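You operate a simulated robot arm through the tools that you are given. There is no shell and no other tool. Be economical: measure what you need, move in short steps, check, and stop when the job is done.

You run a simulated robot arm. Do the job below in one go: nothing can be reset, and whatever is moved stays where it is left.

JOB
Glue the white rosette on the bare block and leave it clamped in the blue press till set.
Fine: glue all over the block's top with the blue brush, brush back; leave the yellow brush; slide in, yellow knob down to the green band. Set down upright: squat brush with blue handle.
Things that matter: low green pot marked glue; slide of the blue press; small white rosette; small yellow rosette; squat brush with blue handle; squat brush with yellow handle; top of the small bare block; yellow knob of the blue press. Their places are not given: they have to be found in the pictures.

The check looks at the end state, three seconds after you hand in, the way a careful person would. Anything else that was tipped, shoved, dropped, spilled or broken makes it a failure.

ROBOT AND FRAMES
A 7-joint arm with a two-finger parallel gripper, fixed in place. Base frame: the origin is at the foot of the arm, x ahead of it, y to its left, z up; the work surface is at about z = 0.95. Units: m, degrees, N and s.
With the tool pointing down near the work surface it reaches from about 0.26 to 0.68 m from the base axis. Its first joint turns from -66.0 to 66.0 degrees. Payload 1.57 kg.
The tool frame sits at the grasp point between the pads (the TCP): z along the fingers, y along the line on which they close. The tips reach 0.03 m beyond it. Largest opening 0.11 m; finger width 0.024, thickness 0.012; the body of the gripper, 0.048 by 0.112 m, starts 0.078 m behind the TCP.
Orientation is that of the tool frame in the base frame, as a unit quaternion [x, y, z, w]. With the fingers straight down and closing along the base's y, the tool's x points along the base's -x, its y along +y and its z along -z.

CONTROLS
- The arm moves only by the tool drive_tool. Its argument "motion" is one flat list of numbers, 7 for each row, row after row: the shift along the base's x, y, z in m, then the turn, a rotation vector about the base's x, y, z in degrees, then the closure, from 0 (fully open) to 1 (shut). In form: [x, y, z, rx, ry, rz, jaw, x, y, z, rx, ry, rz, jaw, ...]. A call has 1 to 20 rows; each row shifts and turns the commanded pose from where the row before left it. Each row takes 0.2 s and may step no farther than 0.05 m and 8.6 degrees from the row before; otherwise, or with a gripper value out of range, the whole call is refused. Where a pose cannot be reached the arm comes as near as it can. A force on the tool above 60 N (or 10 N above the force at the start of the call, whichever is more), or a blocked arm, ends the call early, and 0.2 s more pass. Each finger travels about 0.108 m/s and halts on what it meets, pressing with about 42 N; the grip force reading is that of the motor and also rises with nothing between the fingers. The clock runs only during rows and for 0.2 s after the last one: add rows that do not move to give the fingers time. The reply holds the time, the measured pose of the TCP, the force on the tool along the base axes, the opening and the grip force, in the units named above and with some noise, with the torque about the TCP (base axes, N m) and any sound that the robot's microphone picked up.
- Cameras (640 x 400 px; columns grow to the right, rows downward): "scene" is fixed at [0.1484, -0.3877, 1.4203]; the picture's right is [0.84, -0.54, 0.00], its down [-0.24, -0.38, -0.89] and it looks along [0.48, 0.75, -0.45] (base axes); focal length 272 px, centre (320, 200). "wrist" rides on the gripper at [0.07, 0.016, -0.141] in the tool frame; the picture's right is [-0.23, 0.97, 0.00], its down [-0.86, -0.20, -0.48] and it looks along [-0.47, -0.11, 0.88] (tool axes); focal length 222 px, centre (320, 200).
- snapshot(camera): a new picture of that camera. The clock stands still meanwhile.
- locate(camera, pixels): for up to 12 pixels [column, row] of the newest picture of that camera ("zoom" is the newest enlarged one), the place [x, y, z] in the base frame of the surface seen there, good to about 0.002 m, but the place of the scene camera against the robot may be out by one fixed shift of up to 0.018 m in any direction. The clock stands still meanwhile.
- close_up(camera, box): a new picture of the part [left, top, right, bottom] of that camera's present view, enlarged. The clock stands still meanwhile.
- sign_off(): hands the job in; it is judged then, once.

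Keep the steps short. Do not move on a guess: measure, check each grasp and each placing, and mend mistakes. In all there are 80 turns and 46 pictures (those below and enlarged ones count). Leave the gripper open and the arm clear of the work at the hand-in unless told otherwise, and finish with a single line.

The tools are called after "Call:" as a command line: name --argument value ..., lists and objects as JSON in quotes. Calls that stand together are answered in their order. drive_tool: Moves the arm, as the interface text tells. Its arguments: {"type":"object","properties":{"motion":{"type":"array","items":{"type":"number"}}},"required":["motion"]} The other tools are called the same way: snapshot (camera) takes a picture; locate (camera, pixels) gives the place of the surface under pixels of a picture; close_up (camera, box) takes an enlarged picture of a part of a camera's view; sign_off () hands the job in.

At the start:

```text
t: 0.0
ee_pos: [0.317, 0.0974, 1.3321]
tcp_rot: [0.0, 1.0, 0.0, 0.001]
contact_force: [0.4, -0.4, 0.2]
wrist_torque: [-0.04, -0.02, 0.04]
gripper_width: 0.11
grip_force: 0.0
```

scene: 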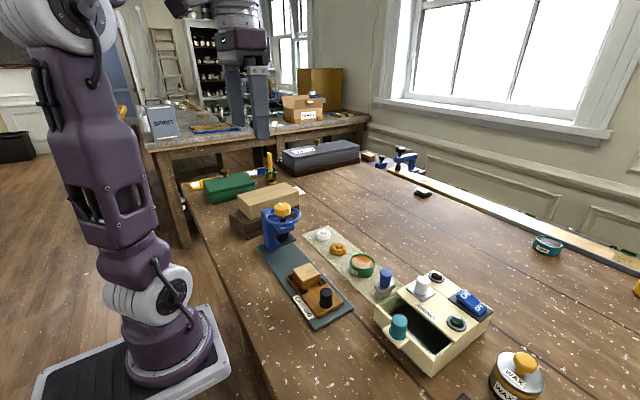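
wrist: 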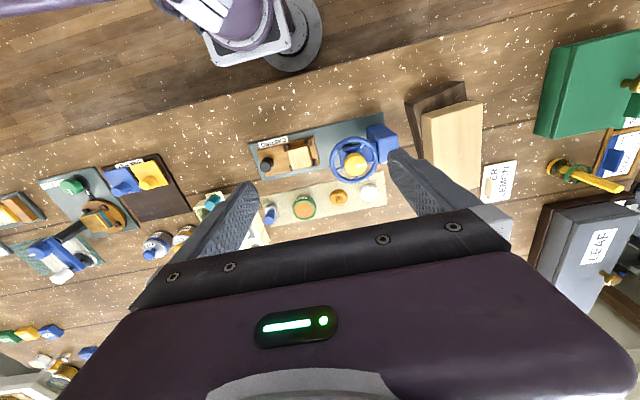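

The blue press is near scene (280,225), with a row of white rosette, yellow rosette, green pot and blue brush beside it. I'll enlarge both views.

Call:
close_up --camera "scene" --box '[230, 190, 510, 365]'

Call:
close_up --camera "wrist" --box '[180, 90, 420, 240]'

```text
2.29 times, centred on (370, 278) of scene
```

zoom: 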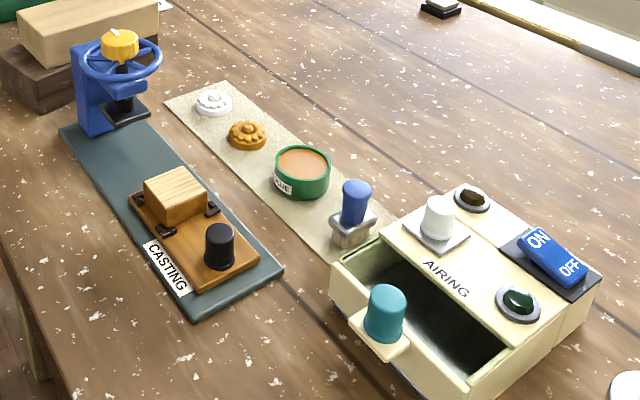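

```text
2.67 times, centred on (300, 165) of wrist
```

zoom: 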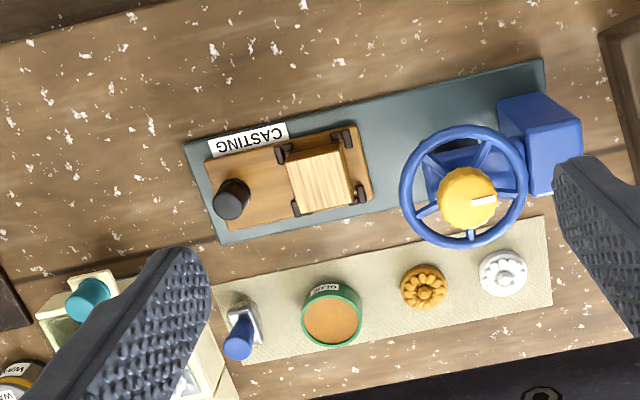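

I'll measure key points from the wrist zoom: black knob, block corners, yellow knob, rosettes, pot and brush.

Call:
locate --camera "zoom" --pixels '[[231, 192], [289, 156], [340, 148], [352, 203], [301, 213], [468, 198], [503, 270], [424, 287], [332, 318], [238, 350], [246, 316], [400, 180]]'

Call:
close_up --camera "scene" --box '[250, 195, 310, 255]'

```text
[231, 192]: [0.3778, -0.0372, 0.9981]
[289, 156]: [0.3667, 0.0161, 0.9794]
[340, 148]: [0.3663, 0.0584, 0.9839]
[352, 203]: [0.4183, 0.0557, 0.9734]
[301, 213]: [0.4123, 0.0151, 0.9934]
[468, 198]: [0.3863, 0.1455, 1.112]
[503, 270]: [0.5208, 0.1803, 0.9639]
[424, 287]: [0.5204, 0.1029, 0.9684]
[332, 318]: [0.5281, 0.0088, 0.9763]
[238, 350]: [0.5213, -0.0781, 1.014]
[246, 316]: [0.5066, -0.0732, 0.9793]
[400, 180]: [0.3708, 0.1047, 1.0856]
```

```text
6.67 times, centred on (280, 225) of scene
```

zoom: 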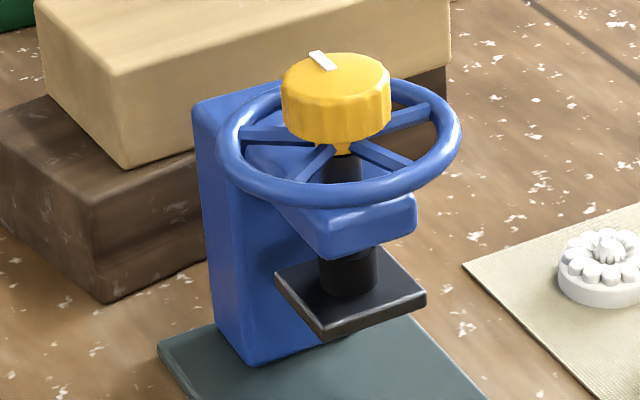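

Everything is laid out along y: brush about (0.52,-0.076), pot (0.528,0.009), yellow rosette (0.520,0.103), white rosette (0.521,0.180), block centre about (0.391,0.036), press screw about (0.386,0.146). The brush sits close to the cream box, so I'll grip along x. I'll turn 90° and go above the brush.

Call:
drive_tool --motion '[0.018, -0.0157, -0.0147, 0, 0, 8.182, 0, 0.018, -0.0157, -0.0147, 0, 0, 8.182, 0, 0.018, -0.0157, -0.0147, 0, 0, 8.182, 0, 0.018, -0.0157, -0.0147, 0, 0, 8.182, 0, 0.018, -0.0157, -0.0147, 0, 0, 8.182, 0, 0.018, -0.0157, -0.0147, 0, 0, 8.182, 0, 0.018, -0.0157, -0.0147, 0, 0, 8.182, 0, 0.018, -0.0157, -0.0147, 0, 0, 8.182, 0, 0.018, -0.0157, -0.0147, 0, 0, 8.182, 0, 0.018, -0.0157, -0.0147, 0, 0, 8.182, 0, 0.018, -0.0157, -0.0147, 0, 0, 8.182, 0, 0, 0, 0, 0, 0, 0, 0]'

Call:
snapshot --camera "wrist"

Call:
snapshot --camera "scene"

```text
t: 2.6
ee_pos: [0.5189, -0.0758, 1.17]
tcp_rot: [0.708, -0.706, 0.0, 0.001]
contact_force: [-0.1, -0.6, -0.3]
wrist_torque: [0.01, 0.04, 0.0]
gripper_width: 0.1098
grip_force: 0.1
```

```text
40 pictures are left
```

wrist: 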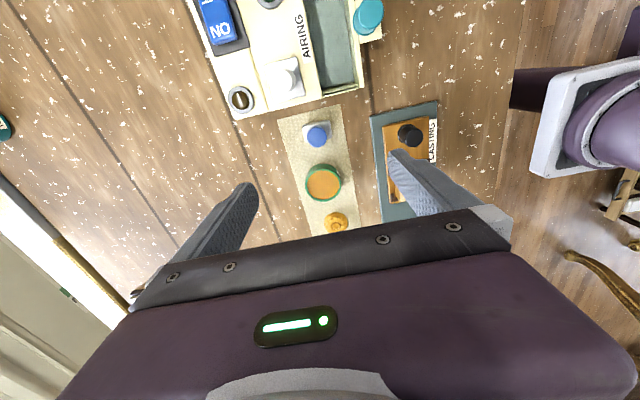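

```text
39 pictures are left
```

scene: 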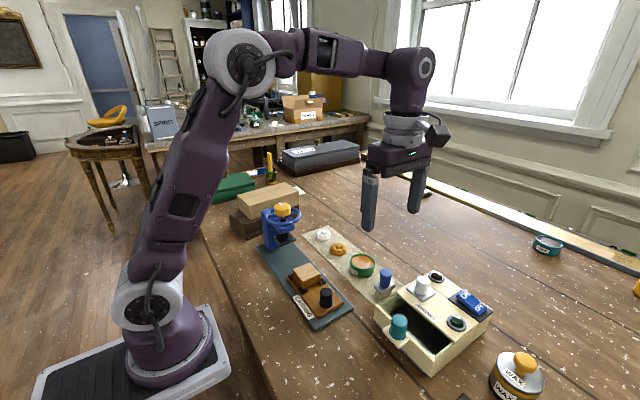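

Grip now closes along x. Enlarging the brush and pot in the wrist view.

Call:
close_up --camera "wrist" --box '[260, 90, 420, 220]'

```text
3.08 times, centred on (340, 155) of wrist
```

zoom: 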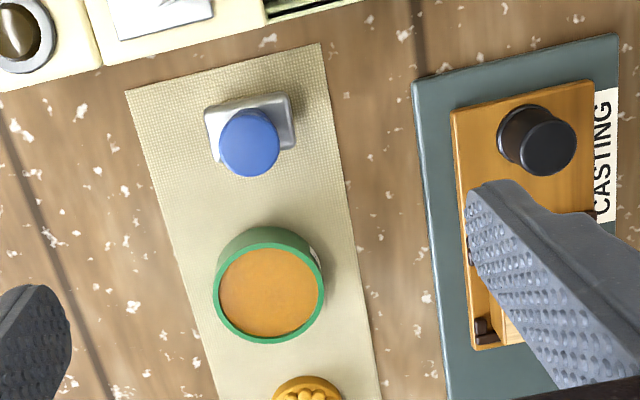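

Call:
locate --camera "zoom" --pixels '[[248, 145], [222, 142], [278, 142], [205, 112], [290, 96], [293, 145], [215, 160], [268, 290], [215, 292], [323, 290], [262, 230], [268, 342]]'

Call:
close_up --camera "scene" --box '[345, 250, 425, 310]'

```text
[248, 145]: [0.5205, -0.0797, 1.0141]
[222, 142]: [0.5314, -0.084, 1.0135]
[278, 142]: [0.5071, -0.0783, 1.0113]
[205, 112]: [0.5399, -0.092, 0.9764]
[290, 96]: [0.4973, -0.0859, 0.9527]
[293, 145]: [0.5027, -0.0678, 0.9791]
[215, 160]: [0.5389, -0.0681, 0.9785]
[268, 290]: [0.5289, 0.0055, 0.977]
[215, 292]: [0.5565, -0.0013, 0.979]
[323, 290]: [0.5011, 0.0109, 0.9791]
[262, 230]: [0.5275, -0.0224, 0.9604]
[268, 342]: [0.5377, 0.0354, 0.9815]
```

```text
6.67 times, centred on (385, 280) of scene
```

zoom: 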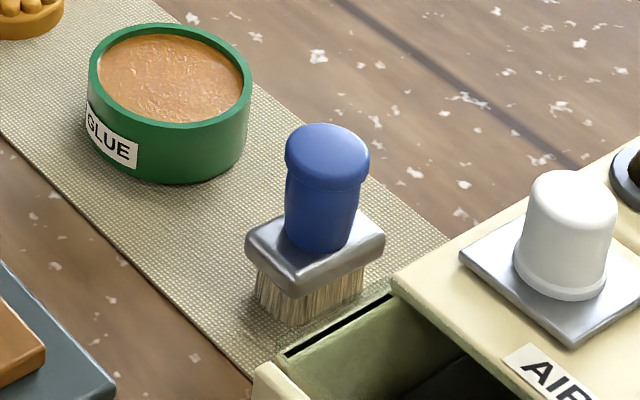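

Brush handle centre is about (0.520,-0.080), z 0.979 to 1.014. I'll check the box edge and knob heights near my finger path.

Call:
locate --camera "wrist" --pixels '[[236, 119], [270, 112], [305, 102], [330, 96], [357, 86], [290, 65], [242, 92]]'

```text
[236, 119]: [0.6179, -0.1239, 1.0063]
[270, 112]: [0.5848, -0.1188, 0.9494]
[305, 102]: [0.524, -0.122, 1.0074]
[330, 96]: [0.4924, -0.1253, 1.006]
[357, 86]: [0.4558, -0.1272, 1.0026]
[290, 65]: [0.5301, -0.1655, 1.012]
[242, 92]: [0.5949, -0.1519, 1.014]
```

The box edge is at y=-0.122, so there is clearance. Descending around the handle.

Call:
drive_tool --motion '[0.0016, -0.0042, -0.03, 0, 0, 0, 0.4, 0, 0, -0.03, 0, 0, 0, 0.4, 0, 0, -0.03, 0, 0, 0, 0.4, 0, 0, -0.025, 0, 0, 0, 0.4, 0, 0, -0.023, 0, 0, 0, 0.4, 0, 0, -0.02, 0, 0, 0, 0.4, 0, 0, 0, 0, 0, 0, 0.4]'

Call:
close_up --camera "wrist" --box '[220, 60, 460, 220]'

Call:
close_up --camera "scene" --box '[330, 210, 450, 300]'

```text
t: 4.2
ee_pos: [0.5179, -0.0777, 1.0133]
tcp_rot: [0.707, -0.707, 0.0, 0.0]
contact_force: [0.9, -0.4, -0.3]
wrist_torque: [0.03, 0.01, 0.04]
gripper_width: 0.066
grip_force: 0.0
```

```text
2.50 times, centred on (340, 140) of wrist
```

zoom: 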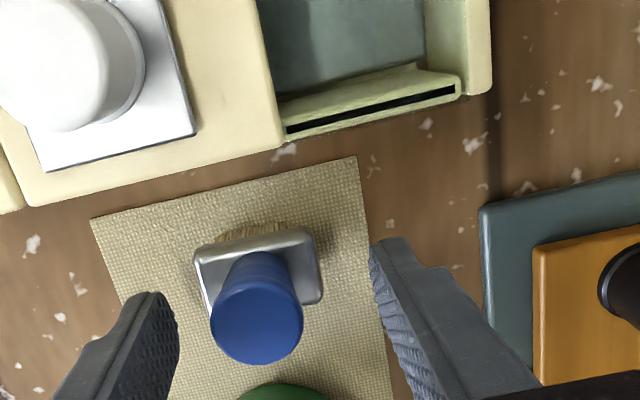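

```text
4.44 times, centred on (390, 255) of scene
```

zoom: 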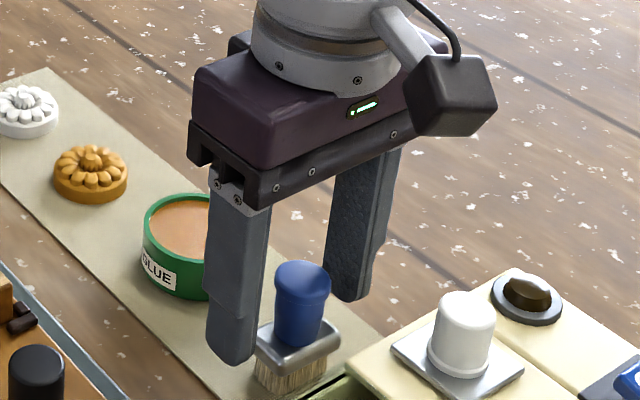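

The fingers straddle the handle, which is slightly towards +x. I'll nudge 2 mm and close.

Call:
drive_tool --motion '[0.002, -0.001, 0, 0, 0, 0, 0.5, 0, 0, 0, 0, 0, 0, 0.65, 0, 0, 0, 0, 0, 0, 0.8, 0, 0, 0, 0, 0, 0, 0.9, 0, 0, 0, 0, 0, 0, 0.9, 0, 0, 0, 0, 0, 0, 0.9]'

```text
t: 5.6
ee_pos: [0.52, -0.0799, 1.0131]
tcp_rot: [-0.707, 0.707, 0.0, 0.0]
contact_force: [-0.2, 0.4, -0.2]
wrist_torque: [0.0, 0.07, 0.03]
gripper_width: 0.0228
grip_force: 35.1
```

Grasp is holding at 0.0228 m. Lifting 5 cm and moving over the pot.

Call:
drive_tool --motion '[0, 0, 0.02, 0, 0, 0, 0.9, 0, 0, 0.03, 0, 0, 0, 0.9, 0.0025, 0.025, 0.005, 0, 0, 0, 0.9, 0.002, 0.025, 0, 0, 0, 0, 0.9, 0.002, 0.0215, 0, 0, 0, 0, 0.9, 0.002, 0.015, 0, 0, 0, 0, 0.9, 0, 0, 0, 0, 0, 0, 0.9, 0, 0, 0, 0, 0, 0, 0.9]'

Call:
close_up --camera "scene" --box '[310, 210, 430, 300]'

Call:
close_up --camera "wrist" --box '[220, 60, 460, 220]'

```text
t: 7.4
ee_pos: [0.5278, 0.0064, 1.07]
tcp_rot: [0.707, -0.707, 0.0, 0.0]
contact_force: [-0.4, 0.7, 0.1]
wrist_torque: [0.0, 0.0, 0.0]
gripper_width: 0.0223
grip_force: 34.8
```

```text
4.44 times, centred on (370, 255) of scene
```

zoom: 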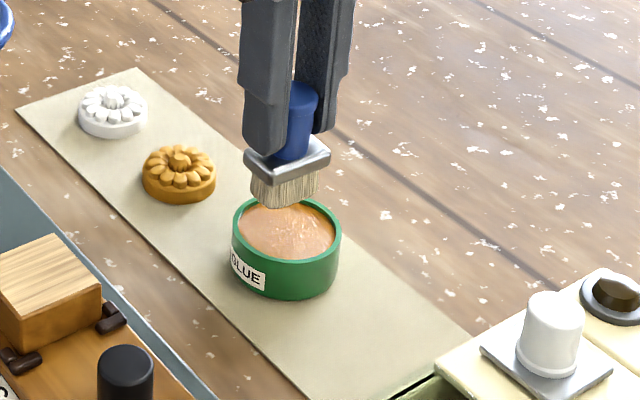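

```text
2.50 times, centred on (340, 140) of wrist
```

zoom: 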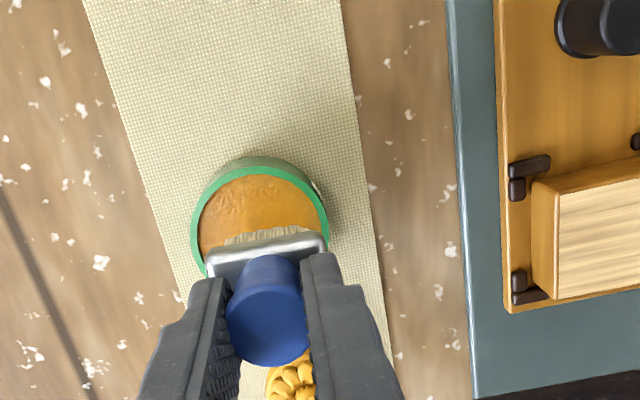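

The brush hangs upright over the pot. I'll re-measure the pot rim and block from this closer view.

Call:
locate --camera "zoom" --pixels '[[194, 225], [326, 222], [258, 171], [203, 268], [560, 195], [557, 297], [635, 180], [533, 182], [630, 285], [268, 258]]'

```text
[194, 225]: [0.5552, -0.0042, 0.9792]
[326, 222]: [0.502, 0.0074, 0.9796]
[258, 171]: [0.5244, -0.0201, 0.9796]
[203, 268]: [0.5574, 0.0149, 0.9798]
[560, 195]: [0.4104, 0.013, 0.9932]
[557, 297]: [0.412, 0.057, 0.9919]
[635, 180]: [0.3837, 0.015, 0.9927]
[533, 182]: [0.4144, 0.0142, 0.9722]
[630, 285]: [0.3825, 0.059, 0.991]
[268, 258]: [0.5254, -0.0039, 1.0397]
```

Pot centre is (0.529,0.007), which matches. Lowering the bristles about 9 mm into the glue.

Call:
drive_tool --motion '[0.001, 0.001, -0.015, 0, 0, 0, 0.9, 0, 0, -0.012, 0, 0, 0, 0.9, 0, 0, -0.007, 0, 0, 0, 0.9, 0, 0, -0.005, 0, 0, 0, 0.9, 0, 0, 0, 0, 0, 0, 0.9, 0, 0, 0, 0, 0, 0, 0.9]'

Call:
close_up --camera "scene" --box '[310, 210, 430, 300]'

```text
t: 8.3
ee_pos: [0.5286, 0.0094, 1.0378]
tcp_rot: [-0.707, 0.707, -0.004, 0.003]
contact_force: [-2.8, 0.8, 17.2]
wrist_torque: [0.01, 0.48, 0.01]
gripper_width: 0.0222
grip_force: 35.0
stopped in row 4: the force on the tool passed its limit at 73 N (the readings are from after the stop); the commanded pose is now the measured one
```

```text
4.44 times, centred on (370, 255) of scene
```

zoom: 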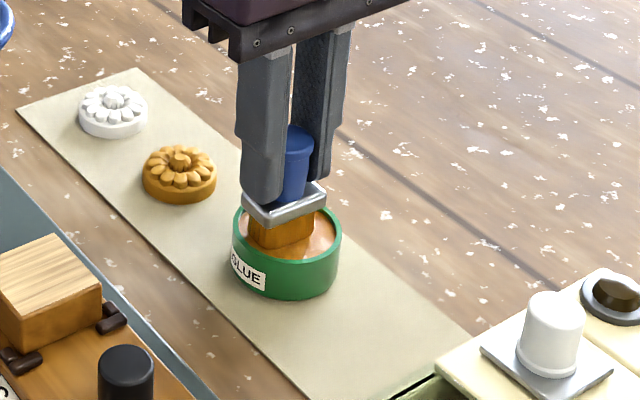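

The glue surface stopped the brush at z 1.038, and the bristles are now orange with glue. Lifting to check the load and the grip.

Call:
drive_tool --motion '[0, 0, 0.01, 0, 0, 0, 0.9, 0, 0, 0.02, 0, 0, 0, 0.9, 0, 0, 0.02, 0, 0, 0, 0.9, 0, 0, 0, 0, 0, 0, 0.9, 0, 0, 0, 0, 0, 0, 0.9]'

Call:
close_up --camera "scene" --box '[310, 210, 430, 300]'

Call:
close_up --camera "wrist" --box '[280, 60, 520, 220]'

```text
t: 9.5
ee_pos: [0.5288, 0.0092, 1.0896]
tcp_rot: [0.707, -0.707, 0.003, -0.001]
contact_force: [0.3, -0.2, -0.5]
wrist_torque: [0.0, 0.0, 0.01]
gripper_width: 0.0223
grip_force: 35.3
```

```text
4.44 times, centred on (370, 255) of scene
```

zoom: 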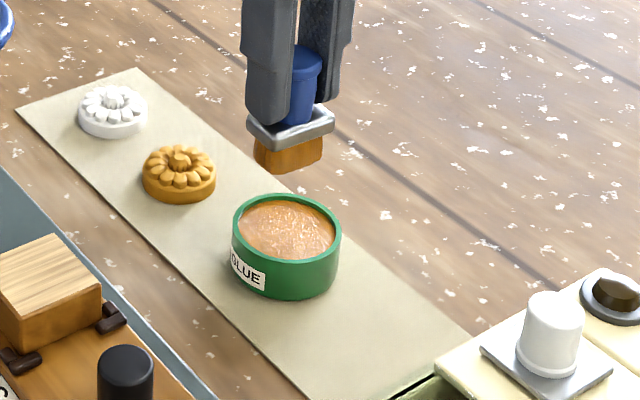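

```text
2.50 times, centred on (400, 140) of wrist
```

zoom: 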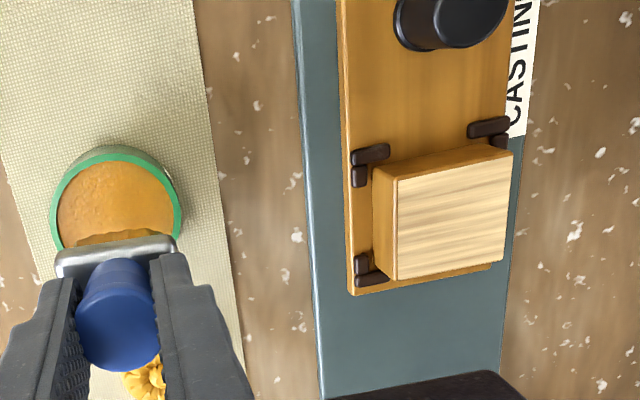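

The bristles are loaded. Measuring the block's top corners, and the ferrule to check for slip.

Call:
locate --camera "zoom" --pixels '[[399, 182], [509, 154], [500, 260], [394, 277], [450, 215], [118, 255], [115, 241], [370, 150], [488, 127], [368, 280], [480, 3]]'

```text
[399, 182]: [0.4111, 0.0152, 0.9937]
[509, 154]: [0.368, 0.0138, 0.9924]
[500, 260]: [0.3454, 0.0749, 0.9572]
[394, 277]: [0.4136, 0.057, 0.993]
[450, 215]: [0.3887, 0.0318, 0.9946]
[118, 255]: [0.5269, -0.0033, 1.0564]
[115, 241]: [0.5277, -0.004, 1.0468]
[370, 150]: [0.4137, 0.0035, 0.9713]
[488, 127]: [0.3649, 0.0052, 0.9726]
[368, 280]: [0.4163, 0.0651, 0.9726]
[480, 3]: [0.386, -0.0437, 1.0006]
```

Block top spans x 0.367–0.413, y 0.014–0.058, at z 0.9935. Moving the brush above its first corner region.

Call:
drive_tool --motion '[-0.0248, 0.0015, 0, 0, 0, 0, 0.9, -0.0248, 0.0015, 0, 0, 0, 0, 0.9, -0.0248, 0.0015, 0, 0, 0, 0, 0.9, -0.0248, 0.0015, 0, 0, 0, 0, 0.9, -0.0248, 0.0015, 0, 0, 0, 0, 0.9, -0.0248, 0.0015, 0, 0, 0, 0, 0.9, 0, 0, -0.015, 0, 0, 0, 0.9, 0, 0, -0.01, 0, 0, 0, 0.9, 0, 0, 0, 0, 0, 0, 0.9]'

Call:
close_up --camera "scene" --box '[260, 230, 360, 310]'

```text
t: 11.5
ee_pos: [0.3767, 0.0159, 1.0626]
tcp_rot: [-0.707, 0.707, -0.004, 0.002]
contact_force: [0.6, -0.4, -0.7]
wrist_torque: [0.01, 0.02, -0.01]
gripper_width: 0.0226
grip_force: 35.2
```

```text
5.00 times, centred on (310, 270) of scene
```

zoom: 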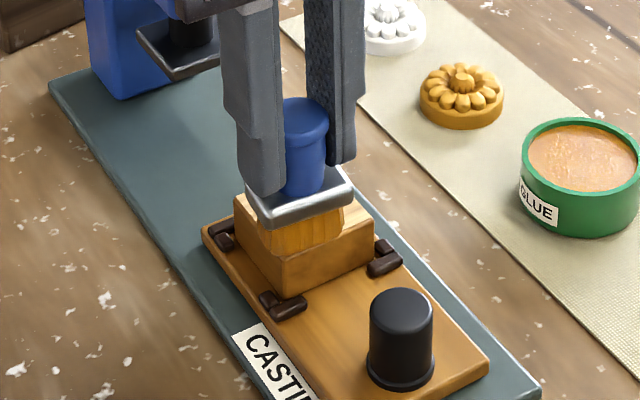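

Bristles are nearly touching. I'll lower in 2 mm steps and watch the force.

Call:
drive_tool --motion '[0.002, 0.002, -0.003, 0, 0, 0, 0.9, 0, 0, -0.002, 0, 0, 0, 0.9, 0, 0, -0.0015, 0, 0, 0, 0.9, 0, 0, 0, 0, 0, 0, 0.9]'

```text
t: 12.5
ee_pos: [0.3813, 0.0178, 1.0559]
tcp_rot: [0.707, -0.707, 0.003, -0.003]
contact_force: [-2.4, -1.4, 13.9]
wrist_torque: [0.01, 0.16, 0.04]
gripper_width: 0.0222
grip_force: 34.9
```

Contact at 14 N. I'll stroke across x, not along the slide, and lift slightly between three passes at y about 0.018, 0.036 and 0.053.

Call:
drive_tool --motion '[-0.003, 0, 0.0004, 0, 0, 0, 0.9, 0.008, 0, 0, 0, 0, 0, 0.9, 0.008, 0, 0, 0, 0, 0, 0.9, 0.008, 0, 0, 0, 0, 0, 0.9, 0, 0, 0.006, 0, 0, 0, 0.9, 0, 0.018, 0, 0, 0, 0, 0.9, 0, 0, -0.003, 0, 0, 0, 0.9, 0, 0, -0.003, 0, 0, 0, 0.9, -0.008, 0, 0, 0, 0, 0, 0.9, -0.008, 0, 0, 0, 0, 0, 0.9, -0.006, 0, 0, 0, 0, 0, 0.9, 0, 0, 0.006, 0, 0, 0, 0.9]'

Call:
close_up --camera "scene" --box '[260, 230, 360, 310]'

```text
t: 15.1
ee_pos: [0.38, 0.0357, 1.0621]
tcp_rot: [0.708, -0.707, 0.003, -0.002]
contact_force: [-0.5, 0.1, -1.3]
wrist_torque: [0.01, 0.0, -0.01]
gripper_width: 0.0224
grip_force: 35.1
```

```text
5.00 times, centred on (310, 270) of scene
```

zoom: 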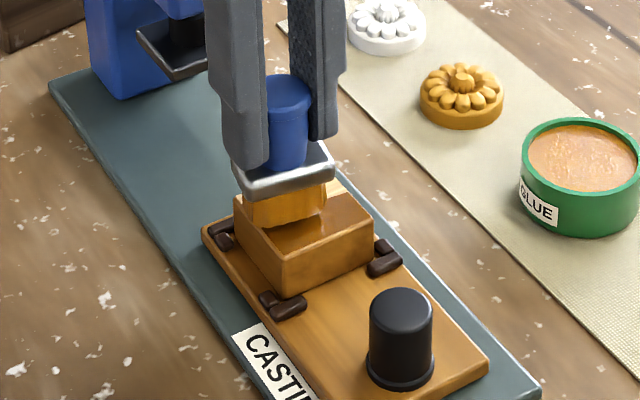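

The glue is taking. Third pass at y about 0.053.

Call:
drive_tool --motion '[-0.002, 0.017, 0, 0, 0, 0, 0.9, 0, 0, -0.003, 0, 0, 0, 0.9, 0, 0, -0.003, 0, 0, 0, 0.9, 0.008, 0, 0, 0, 0, 0, 0.9, 0.008, 0, 0, 0, 0, 0, 0.9, 0.008, 0, 0, 0, 0, 0, 0.9, 0, 0, 0.01, 0, 0, 0, 0.9, 0, 0, 0.03, 0, 0, 0, 0.9, 0.04, -0.02, 0, 0, 0, 0, 0.9, 0.04, -0.02, 0, 0, 0, 0, 0.9, 0, 0, 0, 0, 0, 0, 0.9]'

Call:
close_up --camera "scene" --box '[260, 230, 360, 310]'

Call:
close_up --camera "wrist" --box '[280, 60, 520, 220]'

```text
t: 17.5
ee_pos: [0.4835, 0.0117, 1.0946]
tcp_rot: [-0.707, 0.708, -0.003, 0.002]
contact_force: [0.6, -0.4, -1.0]
wrist_torque: [0.01, -0.02, 0.02]
gripper_width: 0.0221
grip_force: 34.5
```

```text
5.00 times, centred on (310, 270) of scene
```

zoom: 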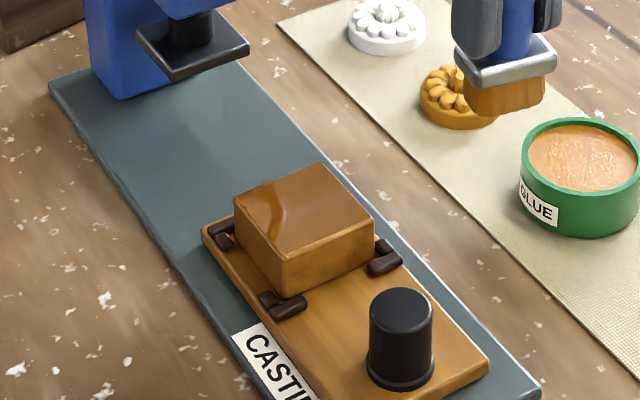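

```text
2.50 times, centred on (400, 140) of wrist
```

zoom: 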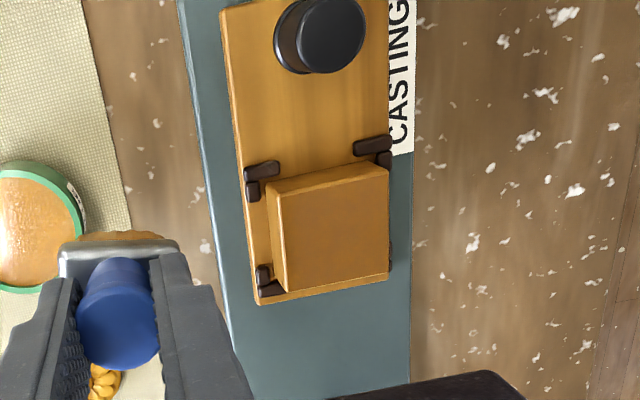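

The whole top is an even glue colour. Returning the brush above its old spot at (0.5205,-0.080).

Call:
drive_tool --motion '[0.012, -0.025, 0, 0, 0, 0, 0.9, 0.012, -0.025, 0, 0, 0, 0, 0.9, 0.013, -0.025, 0, 0, 0, 0, 0.9, 0, -0.0167, 0, 0, 0, 0, 0.9, 0, 0, -0.03, 0, 0, 0, 0.9, 0, 0, -0.03, 0, 0, 0, 0.9, 0, 0, -0.012, 0, 0, 0, 0.9, 0, 0, 0, 0, 0, 0, 0.9]'

```text
t: 19.3
ee_pos: [0.5198, -0.0782, 1.0256]
tcp_rot: [-0.707, 0.707, -0.004, 0.003]
contact_force: [-0.9, 0.2, -1.3]
wrist_torque: [-0.02, 0.0, 0.02]
gripper_width: 0.0224
grip_force: 35.5
```

Now 12 mm above the mat. Lowering gently until light contact.

Call:
drive_tool --motion '[0, -0.001, -0.006, 0, 0, 0, 0.9, 0, 0, -0.004, 0, 0, 0, 0.9, 0, 0, -0.002, 0, 0, 0, 0.9, 0, 0, -0.001, 0, 0, 0, 0.9, 0, 0, 0, 0, 0, 0, 0.9]'

```text
t: 20.5
ee_pos: [0.5192, -0.0784, 1.013]
tcp_rot: [0.707, -0.707, 0.005, -0.003]
contact_force: [0.5, -1.1, 29.8]
wrist_torque: [0.0, 0.35, 0.06]
gripper_width: 0.0226
grip_force: 35.1
```

Contact made at 30 N. I'll ease up 0.5 mm and open slowly.

Call:
drive_tool --motion '[0, 0, 0.0007, 0, 0, 0, 0.9, 0, 0, 0, 0, 0, 0, 0.75, 0, 0, 0, 0, 0, 0, 0.6, 0, 0, 0, 0, 0, 0, 0.4, 0, 0, 0, 0, 0, 0, 0.4, 0, 0, 0.02, 0, 0, 0, 0.4, 0, 0, 0.03, 0, 0, 0, 0.4, 0, 0, 0.04, 0, 0, 0, 0.4, 0, 0, 0.04, 0, 0, 0, 0.2, 0, 0, 0, 0, 0, 0, 0]'

Call:
close_up --camera "scene" --box '[310, 210, 430, 300]'

```text
t: 22.7
ee_pos: [0.5192, -0.0743, 1.1431]
tcp_rot: [0.707, -0.707, 0.003, -0.002]
contact_force: [-0.1, -0.9, -0.6]
wrist_torque: [0.04, 0.02, 0.01]
gripper_width: 0.1101
grip_force: 0.0
```

```text
4.44 times, centred on (370, 255) of scene
```

zoom: 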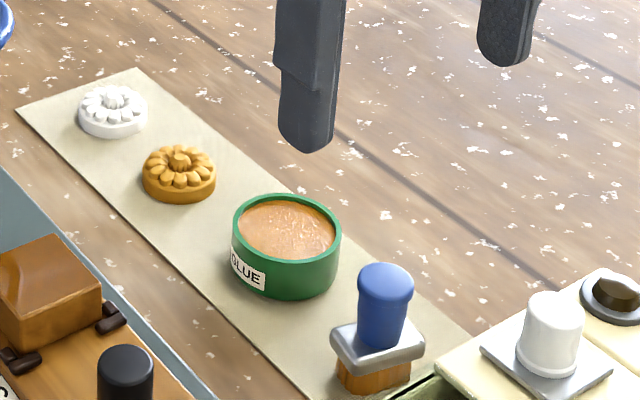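

The brush stands upright on its old place. Moving above the white rosette near (0.521,0.180).

Call:
drive_tool --motion '[0, 0.042, 0, 0, 0, 0, 0, 0, 0.042, 0, 0, 0, 0, 0, 0, 0.042, 0, 0, 0, 0, 0, 0, 0.042, 0, 0, 0, 0, 0, 0, 0.042, 0, 0, 0, 0, 0, 0.002, 0.042, -0.02, 0, 0, 0, 0, 0, 0, 0, 0, 0, 0, 0]'

Call:
close_up --camera "wrist" --box '[220, 60, 460, 220]'

```text
t: 24.3
ee_pos: [0.5222, 0.1746, 1.1197]
tcp_rot: [0.707, -0.707, 0.003, -0.002]
contact_force: [0.1, 0.0, 0.0]
wrist_torque: [-0.01, -0.01, 0.05]
gripper_width: 0.1101
grip_force: 0.1
```

```text
2.50 times, centred on (340, 140) of wrist
```

zoom: 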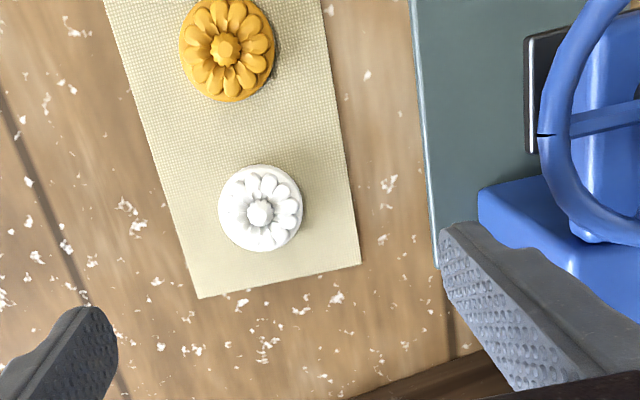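

Call:
locate --camera "zoom" --pixels '[[260, 212], [221, 213], [301, 207], [260, 168], [262, 249], [300, 190], [222, 48], [560, 30], [600, 225], [530, 150]]'

```text
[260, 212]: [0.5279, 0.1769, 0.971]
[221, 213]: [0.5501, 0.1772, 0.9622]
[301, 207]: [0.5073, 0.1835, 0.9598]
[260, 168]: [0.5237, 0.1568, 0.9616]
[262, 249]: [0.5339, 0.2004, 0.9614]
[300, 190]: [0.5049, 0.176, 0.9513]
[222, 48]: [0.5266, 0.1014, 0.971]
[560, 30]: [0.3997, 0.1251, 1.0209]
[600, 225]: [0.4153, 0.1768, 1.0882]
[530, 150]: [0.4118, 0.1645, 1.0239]
```

Rosette centre is (0.528,0.178), 44 mm wide, rim z 0.962. Descending with the fingers either side.

Call:
drive_tool --motion '[0.006, 0.0035, -0.03, 0, 0, 0, 0.2, 0, 0, -0.03, 0, 0, 0, 0.25, 0, 0, -0.03, 0, 0, 0, 0.25, 0, 0, -0.025, 0, 0, 0, 0.25, 0, 0, -0.013, 0, 0, 0, 0.25, 0, 0, -0.007, 0, 0, 0, 0.25, 0, 0, 0, 0, 0, 0, 0.25]'

Call:
close_up --camera "wrist" --box '[220, 60, 460, 220]'

```text
t: 25.9
ee_pos: [0.5278, 0.1764, 0.9882]
tcp_rot: [0.707, -0.707, 0.004, -0.001]
contact_force: [0.0, 0.5, 0.3]
wrist_torque: [-0.02, -0.02, 0.02]
gripper_width: 0.0825
grip_force: 0.1
```

```text
2.50 times, centred on (340, 140) of wrist
```

zoom: 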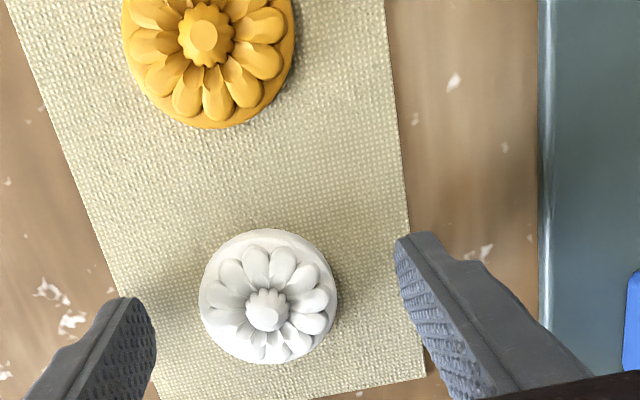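

Call:
locate --camera "zoom" --pixels '[[267, 312], [201, 300], [336, 292], [265, 231], [267, 361]]'

```text
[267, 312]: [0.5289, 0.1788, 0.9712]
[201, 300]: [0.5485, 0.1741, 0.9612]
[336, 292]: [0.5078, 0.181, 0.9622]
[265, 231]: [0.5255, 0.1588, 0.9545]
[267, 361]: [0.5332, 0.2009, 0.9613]
```

Centre is (0.5285,0.179). Shifting +1 mm x and +2 mm y, going down 4 mm, and closing.

Call:
drive_tool --motion '[0.001, 0.002, -0.004, 0, 0, 0, 0.25, 0, 0, 0, 0, 0, 0, 0.4, 0, 0, 0, 0, 0, 0, 0.55, 0, 0, 0, 0, 0, 0, 0.65, 0, 0, 0, 0, 0, 0, 0.65, 0, 0, 0, 0, 0, 0, 0.65]'

```text
t: 27.3
ee_pos: [0.5305, 0.1787, 0.9824]
tcp_rot: [0.707, -0.707, 0.004, -0.002]
contact_force: [1.6, 0.8, 2.2]
wrist_torque: [0.01, 0.05, -0.04]
gripper_width: 0.0441
grip_force: 41.8
```

Gripped at 44 mm. Lifting and travelling clear of the press: first -y, then -x.

Call:
drive_tool --motion '[0, 0, 0.02, 0, 0, 0, 0.65, 0, 0, 0.03, 0, 0, 0, 0.65, 0, 0, 0.03, 0, 0, 0, 0.65, 0, -0.035, 0, 0, 0, 0, 0.65, 0, -0.035, 0, 0, 0, 0, 0.65, 0, -0.035, 0, 0, 0, 0, 0.65, -0.035, -0.037, 0, 0, 0, 0, 0.65, -0.035, 0, 0, 0, 0, 0, 0.65, -0.035, 0, 0, 0, 0, 0, 0.65, -0.034, 0, 0, 0, 0, 0, 0.65, 0, 0, 0, 0, 0, 0, 0.65]'

Call:
close_up --camera "wrist" --box '[220, 60, 460, 220]'

Call:
close_up --camera "scene" --box '[260, 210, 380, 300]'

```text
refused: row 7 steps farther than a row can; nothing moved
```

```text
2.50 times, centred on (340, 140) of wrist
```

zoom: 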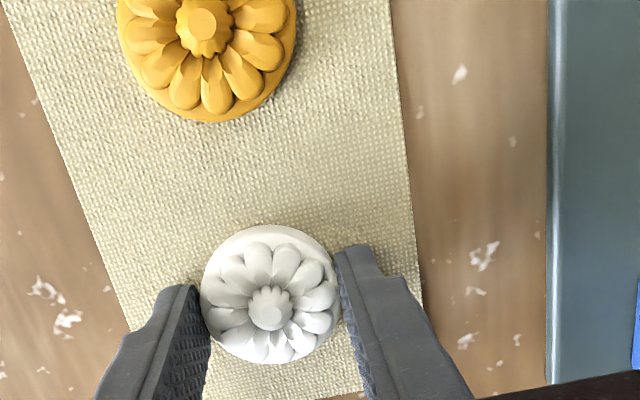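

```text
4.44 times, centred on (320, 255) of scene
```

zoom: 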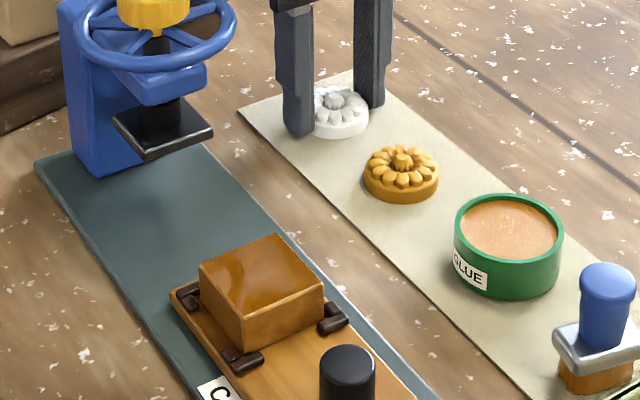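

That call was refused because row 7 was too long. Nothing moved, and the grasp looks right. Sending it again with shorter rows.

Call:
drive_tool --motion '[0, 0, 0.02, 0, 0, 0, 0.65, 0, 0, 0.03, 0, 0, 0, 0.65, 0, 0, 0.03, 0, 0, 0, 0.65, 0, -0.036, 0, 0, 0, 0, 0.65, 0, -0.036, 0, 0, 0, 0, 0.65, 0, -0.036, 0, 0, 0, 0, 0.65, 0, -0.035, 0, 0, 0, 0, 0.65, -0.035, 0, 0, 0, 0, 0, 0.65, -0.035, 0, 0, 0, 0, 0, 0.65, -0.035, 0, 0, 0, 0, 0, 0.65, -0.034, 0, 0, 0, 0, 0, 0.65, 0, 0, 0, 0, 0, 0, 0.65]'

Call:
close_up --camera "wrist" --box '[220, 60, 460, 220]'

Call:
close_up --camera "scene" --box '[260, 210, 380, 300]'

```text
t: 29.9
ee_pos: [0.3884, 0.0333, 1.0619]
tcp_rot: [0.707, -0.707, 0.003, -0.002]
contact_force: [0.0, 0.0, -1.3]
wrist_torque: [0.01, -0.01, -0.01]
gripper_width: 0.0439
grip_force: 42.2
```

```text
2.50 times, centred on (340, 140) of wrist
```

zoom: 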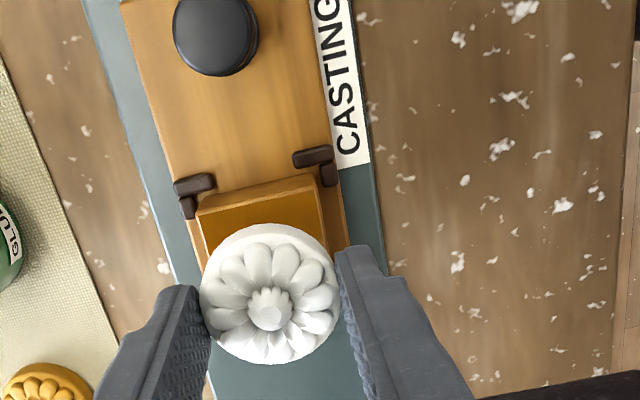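

```text
4.44 times, centred on (320, 255) of scene
```

zoom: 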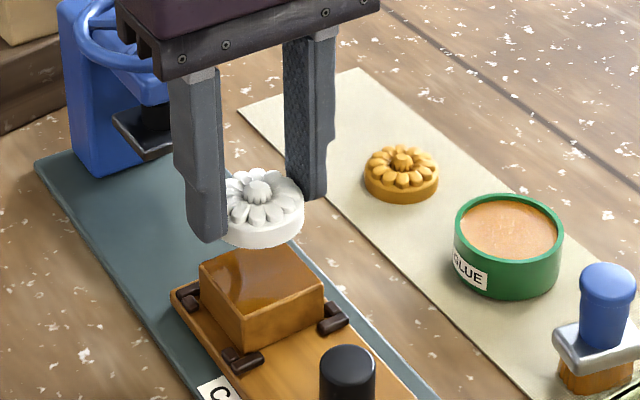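

Checking the rosette and block centres in this view.

Call:
locate --camera "zoom" --pixels '[[258, 192]]'

Call:
close_up --camera "wrist" --box '[260, 100, 400, 220]'

Call:
locate --camera "wrist" --pixels '[[320, 184], [301, 147], [341, 137], [346, 176], [293, 184]]'

```text
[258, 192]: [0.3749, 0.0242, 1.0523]
```

```text
3.33 times, centred on (330, 160) of wrist
```

zoom: 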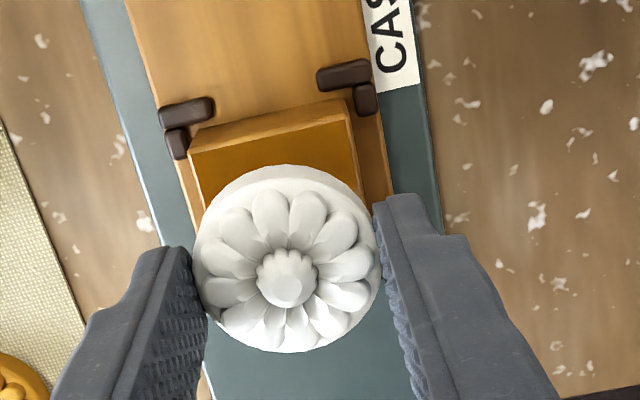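

```text
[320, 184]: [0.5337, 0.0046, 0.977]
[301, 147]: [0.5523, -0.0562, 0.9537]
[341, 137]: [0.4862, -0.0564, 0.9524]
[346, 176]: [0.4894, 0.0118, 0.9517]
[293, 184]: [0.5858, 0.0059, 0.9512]
```

Those wrist readings came from the old full picture. I'll use the new zoom instead.

Call:
locate --camera "zoom" --pixels '[[286, 280], [197, 270], [377, 265], [275, 168], [290, 350], [196, 157], [348, 124], [359, 185], [200, 195]]'

```text
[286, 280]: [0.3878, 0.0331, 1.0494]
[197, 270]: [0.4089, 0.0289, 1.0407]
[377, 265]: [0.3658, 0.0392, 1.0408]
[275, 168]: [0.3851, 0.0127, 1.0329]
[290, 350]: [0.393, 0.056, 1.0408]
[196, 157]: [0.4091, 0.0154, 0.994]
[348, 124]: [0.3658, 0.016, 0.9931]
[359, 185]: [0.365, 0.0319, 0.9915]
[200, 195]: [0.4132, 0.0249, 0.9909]
```

Rosette centre is (0.388,0.034) and block centre (0.3895,0.036). Shifting +2, +2.5 mm and lowering about 36 mm, slow at the end.

Call:
drive_tool --motion '[0.002, 0.0025, -0.01, 0, 0, 0, 0.65, 0, 0, -0.012, 0, 0, 0, 0.65, 0, 0, -0.008, 0, 0, 0, 0.65, 0, 0, -0.003, 0, 0, 0, 0.65, 0, 0, -0.002, 0, 0, 0, 0.65, 0, 0, -0.0015, 0, 0, 0, 0.65, 0, 0, 0, 0, 0, 0, 0.65]'

Call:
close_up --camera "scene" --box '[270, 220, 350, 290]'

```text
t: 31.5
ee_pos: [0.3916, 0.0387, 1.0257]
tcp_rot: [-0.707, 0.707, -0.003, 0.001]
contact_force: [1.0, 0.4, 1.9]
wrist_torque: [-0.01, -0.01, -0.02]
gripper_width: 0.0442
grip_force: 41.9
```

```text
5.71 times, centred on (310, 255) of scene
```

zoom: 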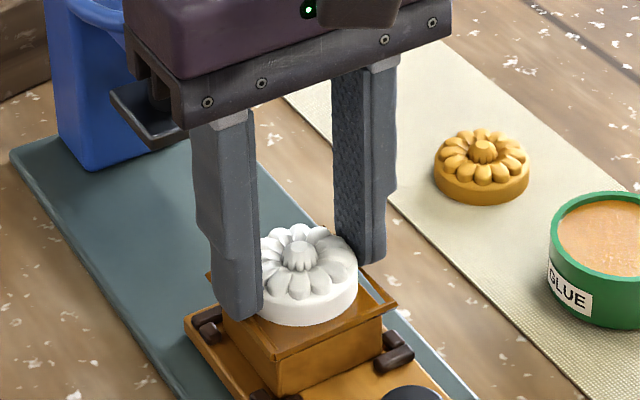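

It's nearly touching. One wrist zoom to check centring before release.

Call:
close_up --camera "wrist" --box '[260, 100, 400, 220]'

```text
3.33 times, centred on (330, 160) of wrist
```

zoom: 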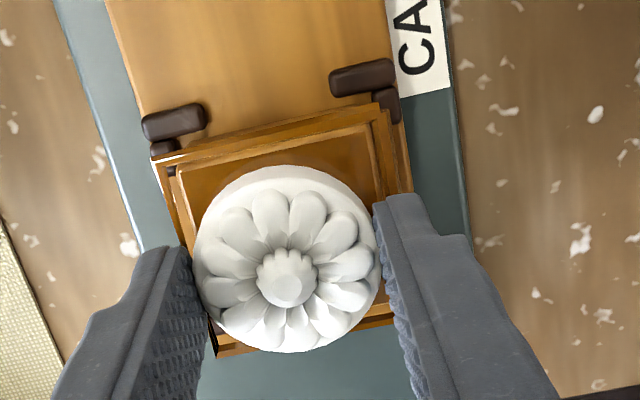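

Call:
locate --camera "zoom" --pixels '[[157, 162], [385, 106], [411, 185], [218, 352], [393, 322], [286, 280], [197, 270], [378, 265], [280, 168], [290, 350], [270, 150]]'

```text
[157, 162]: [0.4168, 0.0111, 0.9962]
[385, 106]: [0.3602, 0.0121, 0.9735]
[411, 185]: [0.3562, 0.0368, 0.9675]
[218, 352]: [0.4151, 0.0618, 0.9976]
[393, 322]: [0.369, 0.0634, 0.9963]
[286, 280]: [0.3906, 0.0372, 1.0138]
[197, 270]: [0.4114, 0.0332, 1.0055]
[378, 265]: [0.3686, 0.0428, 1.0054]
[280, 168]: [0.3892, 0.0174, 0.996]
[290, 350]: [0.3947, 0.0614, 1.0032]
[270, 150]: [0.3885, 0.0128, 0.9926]
```

Glue has squeezed out evenly around the edge, and the rosette is centred within about 1 mm. Pressing 0.7 mm more, then releasing and rising.

Call:
drive_tool --motion '[0, -0.001, -0.0007, 0, 0, 0, 0.65, 0, 0, 0, 0, 0, 0, 0.55, 0, 0, 0, 0, 0, 0, 0.4, 0, 0, 0, 0, 0, 0, 0.3, 0, 0, 0, 0, 0, 0, 0.3, 0, 0, 0.02, 0, 0, 0, 0.3, 0, 0, 0.03, 0, 0, 0, 0.3, 0, 0, 0.03, 0, 0, 0, 0.3, 0, 0, 0, 0, 0, 0, 0.3]'

Call:
close_up --camera "wrist" --box '[240, 40, 440, 220]'

```text
t: 33.5
ee_pos: [0.3899, 0.0412, 1.1081]
tcp_rot: [-0.707, 0.707, -0.003, 0.003]
contact_force: [1.2, -1.0, -0.3]
wrist_torque: [0.01, -0.01, 0.05]
gripper_width: 0.0768
grip_force: 0.0
```

```text
2.22 times, centred on (340, 130) of wrist
```

zoom: 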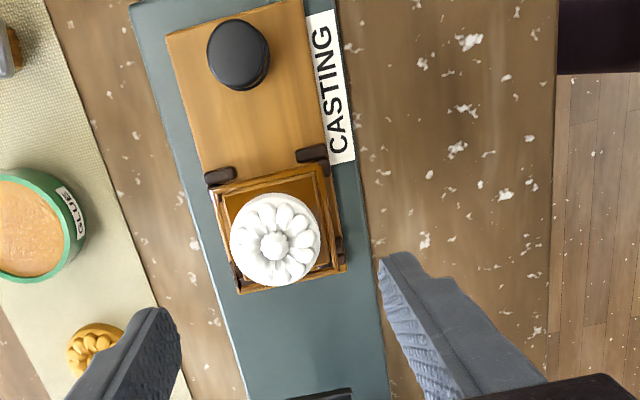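

Call:
locate --camera "zoom" --pixels '[[275, 245], [231, 244], [320, 236], [270, 197], [280, 284], [214, 194], [322, 168], [345, 268], [241, 291], [238, 52], [209, 60], [268, 50]]'

```text
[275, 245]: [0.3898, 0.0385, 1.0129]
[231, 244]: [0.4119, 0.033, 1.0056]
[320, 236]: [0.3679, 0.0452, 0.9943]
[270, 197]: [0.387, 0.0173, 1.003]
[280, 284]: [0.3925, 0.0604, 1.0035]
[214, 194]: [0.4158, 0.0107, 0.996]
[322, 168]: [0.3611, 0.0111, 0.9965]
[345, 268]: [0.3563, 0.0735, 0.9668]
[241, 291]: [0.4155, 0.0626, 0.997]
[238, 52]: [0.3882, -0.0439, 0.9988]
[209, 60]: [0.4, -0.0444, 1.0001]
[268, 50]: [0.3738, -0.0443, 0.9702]
```

The rosette sits flat, within 2 mm of centre. Now I need the press's jaw height and screw centre before sliding in.

Call:
close_up --camera "scene" --box '[240, 190, 340, 320]'

```text
3.08 times, centred on (290, 255) of scene
```

zoom: 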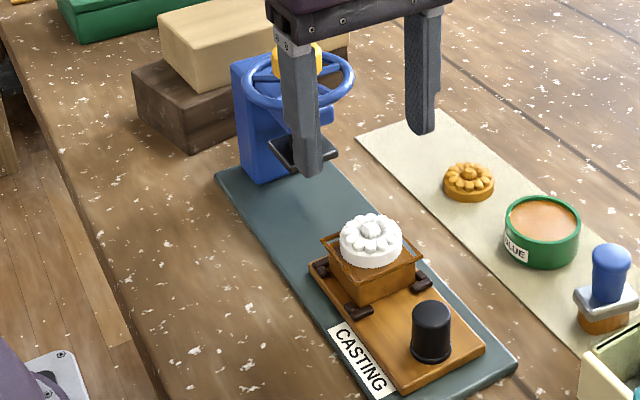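

Call:
locate --camera "zoom" --pixels '[[371, 230], [271, 152], [276, 157], [334, 152], [334, 158], [432, 308], [340, 72], [256, 170], [300, 140], [415, 320], [352, 322]]'

```text
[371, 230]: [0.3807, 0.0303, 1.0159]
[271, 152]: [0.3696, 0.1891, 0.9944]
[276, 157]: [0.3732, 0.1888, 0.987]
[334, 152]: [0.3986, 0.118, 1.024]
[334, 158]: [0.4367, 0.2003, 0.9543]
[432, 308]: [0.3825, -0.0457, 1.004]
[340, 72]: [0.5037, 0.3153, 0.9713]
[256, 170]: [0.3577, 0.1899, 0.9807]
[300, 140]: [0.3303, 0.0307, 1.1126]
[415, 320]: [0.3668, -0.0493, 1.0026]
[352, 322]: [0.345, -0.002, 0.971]
```

The scene camera offset is about (+9,+8,-3) mm. The press pad's underside is about 1.016 against the rosette top at 1.013, so it should just clear. Moving over the black knob at (0.387,-0.043) and descending around it.

Call:
drive_tool --motion '[-0.001, -0.027, 0, 0, 0, 0, 0.3, -0.001, -0.027, 0, 0, 0, 0, 0.3, 0, -0.027, 0, 0, 0, 0, 0.3, 0, 0, -0.03, 0, 0, 0, 0.4, 0, 0, -0.03, 0, 0, 0, 0.4, 0, 0, -0.025, 0, 0, 0, 0.4, 0, 0, -0.015, 0, 0, 0, 0.4, 0, 0, 0, 0, 0, 0, 0.4]'

Call:
close_up --camera "wrist" --box '[220, 60, 460, 220]'

```text
t: 35.3
ee_pos: [0.3891, -0.0422, 1.0048]
tcp_rot: [0.708, -0.706, 0.002, -0.002]
contact_force: [-0.5, -0.1, 0.7]
wrist_torque: [-0.01, 0.01, -0.01]
gripper_width: 0.0659
grip_force: 0.0
```

```text
2.50 times, centred on (340, 140) of wrist
```

zoom: 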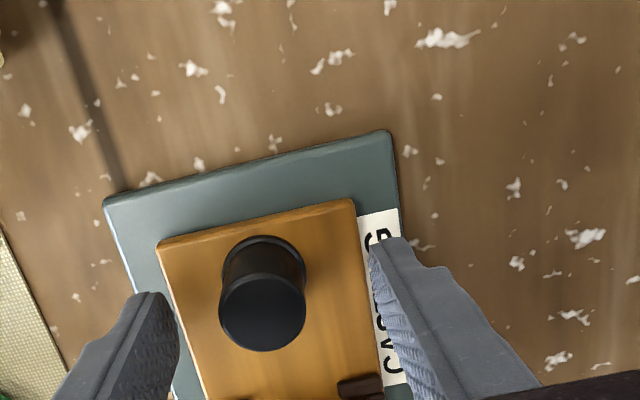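

The knob is between the fingers. Closing on it.

Call:
drive_tool --motion '[0, 0, 0, 0, 0, 0, 0.6, 0, 0, 0, 0, 0, 0, 0.75, 0, 0, 0, 0, 0, 0, 0.88, 0, 0, 0, 0, 0, 0, 0.88, 0, 0, 0, 0, 0, 0, 0.88]'

```text
t: 36.5
ee_pos: [0.3903, -0.0409, 1.0054]
tcp_rot: [0.707, -0.707, 0.005, -0.003]
contact_force: [15.3, 0.8, -0.8]
wrist_torque: [0.06, 0.35, 0.1]
gripper_width: 0.0251
grip_force: 36.3
```

Gripped at 25 mm with some side load, so I'll ease +1.5 mm in x. Then start pushing the slide +y slowly.

Call:
drive_tool --motion '[0.0015, 0, 0, 0, 0, 0, 0.88, 0, 0.005, 0, 0, 0, 0, 0.88, 0, 0.008, 0, 0, 0, 0, 0.88, 0, 0.008, 0, 0, 0, 0, 0.88, 0, 0.008, 0, 0, 0, 0, 0.88, 0, 0.008, 0, 0, 0, 0, 0.88, 0, 0, 0, 0, 0, 0, 0.88]'

```text
t: 38.1
ee_pos: [0.3909, -0.0066, 1.0041]
tcp_rot: [-0.706, 0.708, -0.002, 0.002]
contact_force: [-6.5, 0.8, 16.0]
wrist_torque: [-0.25, 0.75, -0.03]
gripper_width: 0.0251
grip_force: 36.6
```

The slide runs freely. Another 24 mm, then I'll look before the rosette goes under the pad.

Call:
drive_tool --motion '[-0.0005, 0.008, 0.0007, 0, 0, 0, 0.88, 0, 0.008, 0, 0, 0, 0, 0.88, 0, 0.008, 0, 0, 0, 0, 0.88, 0, 0, 0, 0, 0, 0, 0.88]'

Call:
close_up --camera "scene" --box '[245, 190, 345, 290]'

```text
t: 39.1
ee_pos: [0.3896, 0.0169, 1.0053]
tcp_rot: [-0.707, 0.707, -0.002, 0.001]
contact_force: [-2.5, -0.2, -32.3]
wrist_torque: [0.13, 0.61, -0.03]
gripper_width: 0.0253
grip_force: 37.1
```

```text
4.00 times, centred on (295, 240) of scene
```

zoom: 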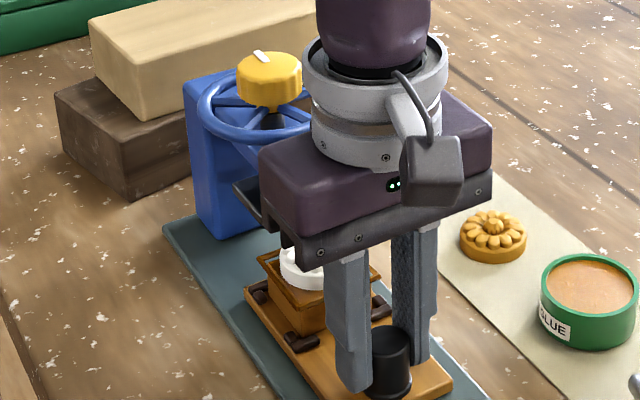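

Clearance to the wheel still looks fine. I'll take out 0.4 mm to relieve z and push 24 mm more.

Call:
drive_tool --motion '[0, 0.006, -0.0004, 0, 0, 0, 0.88, 0, 0.006, 0, 0, 0, 0, 0.88, 0, 0.006, 0, 0, 0, 0, 0.88, 0, 0.006, 0, 0, 0, 0, 0.88, 0, 0, 0, 0, 0, 0, 0.88]'

```text
t: 40.3
ee_pos: [0.3902, 0.0417, 1.0063]
tcp_rot: [0.707, -0.707, 0.003, -0.001]
contact_force: [-18.0, 0.6, -16.6]
wrist_torque: [-0.11, 0.99, -0.07]
gripper_width: 0.0251
grip_force: 36.2
```

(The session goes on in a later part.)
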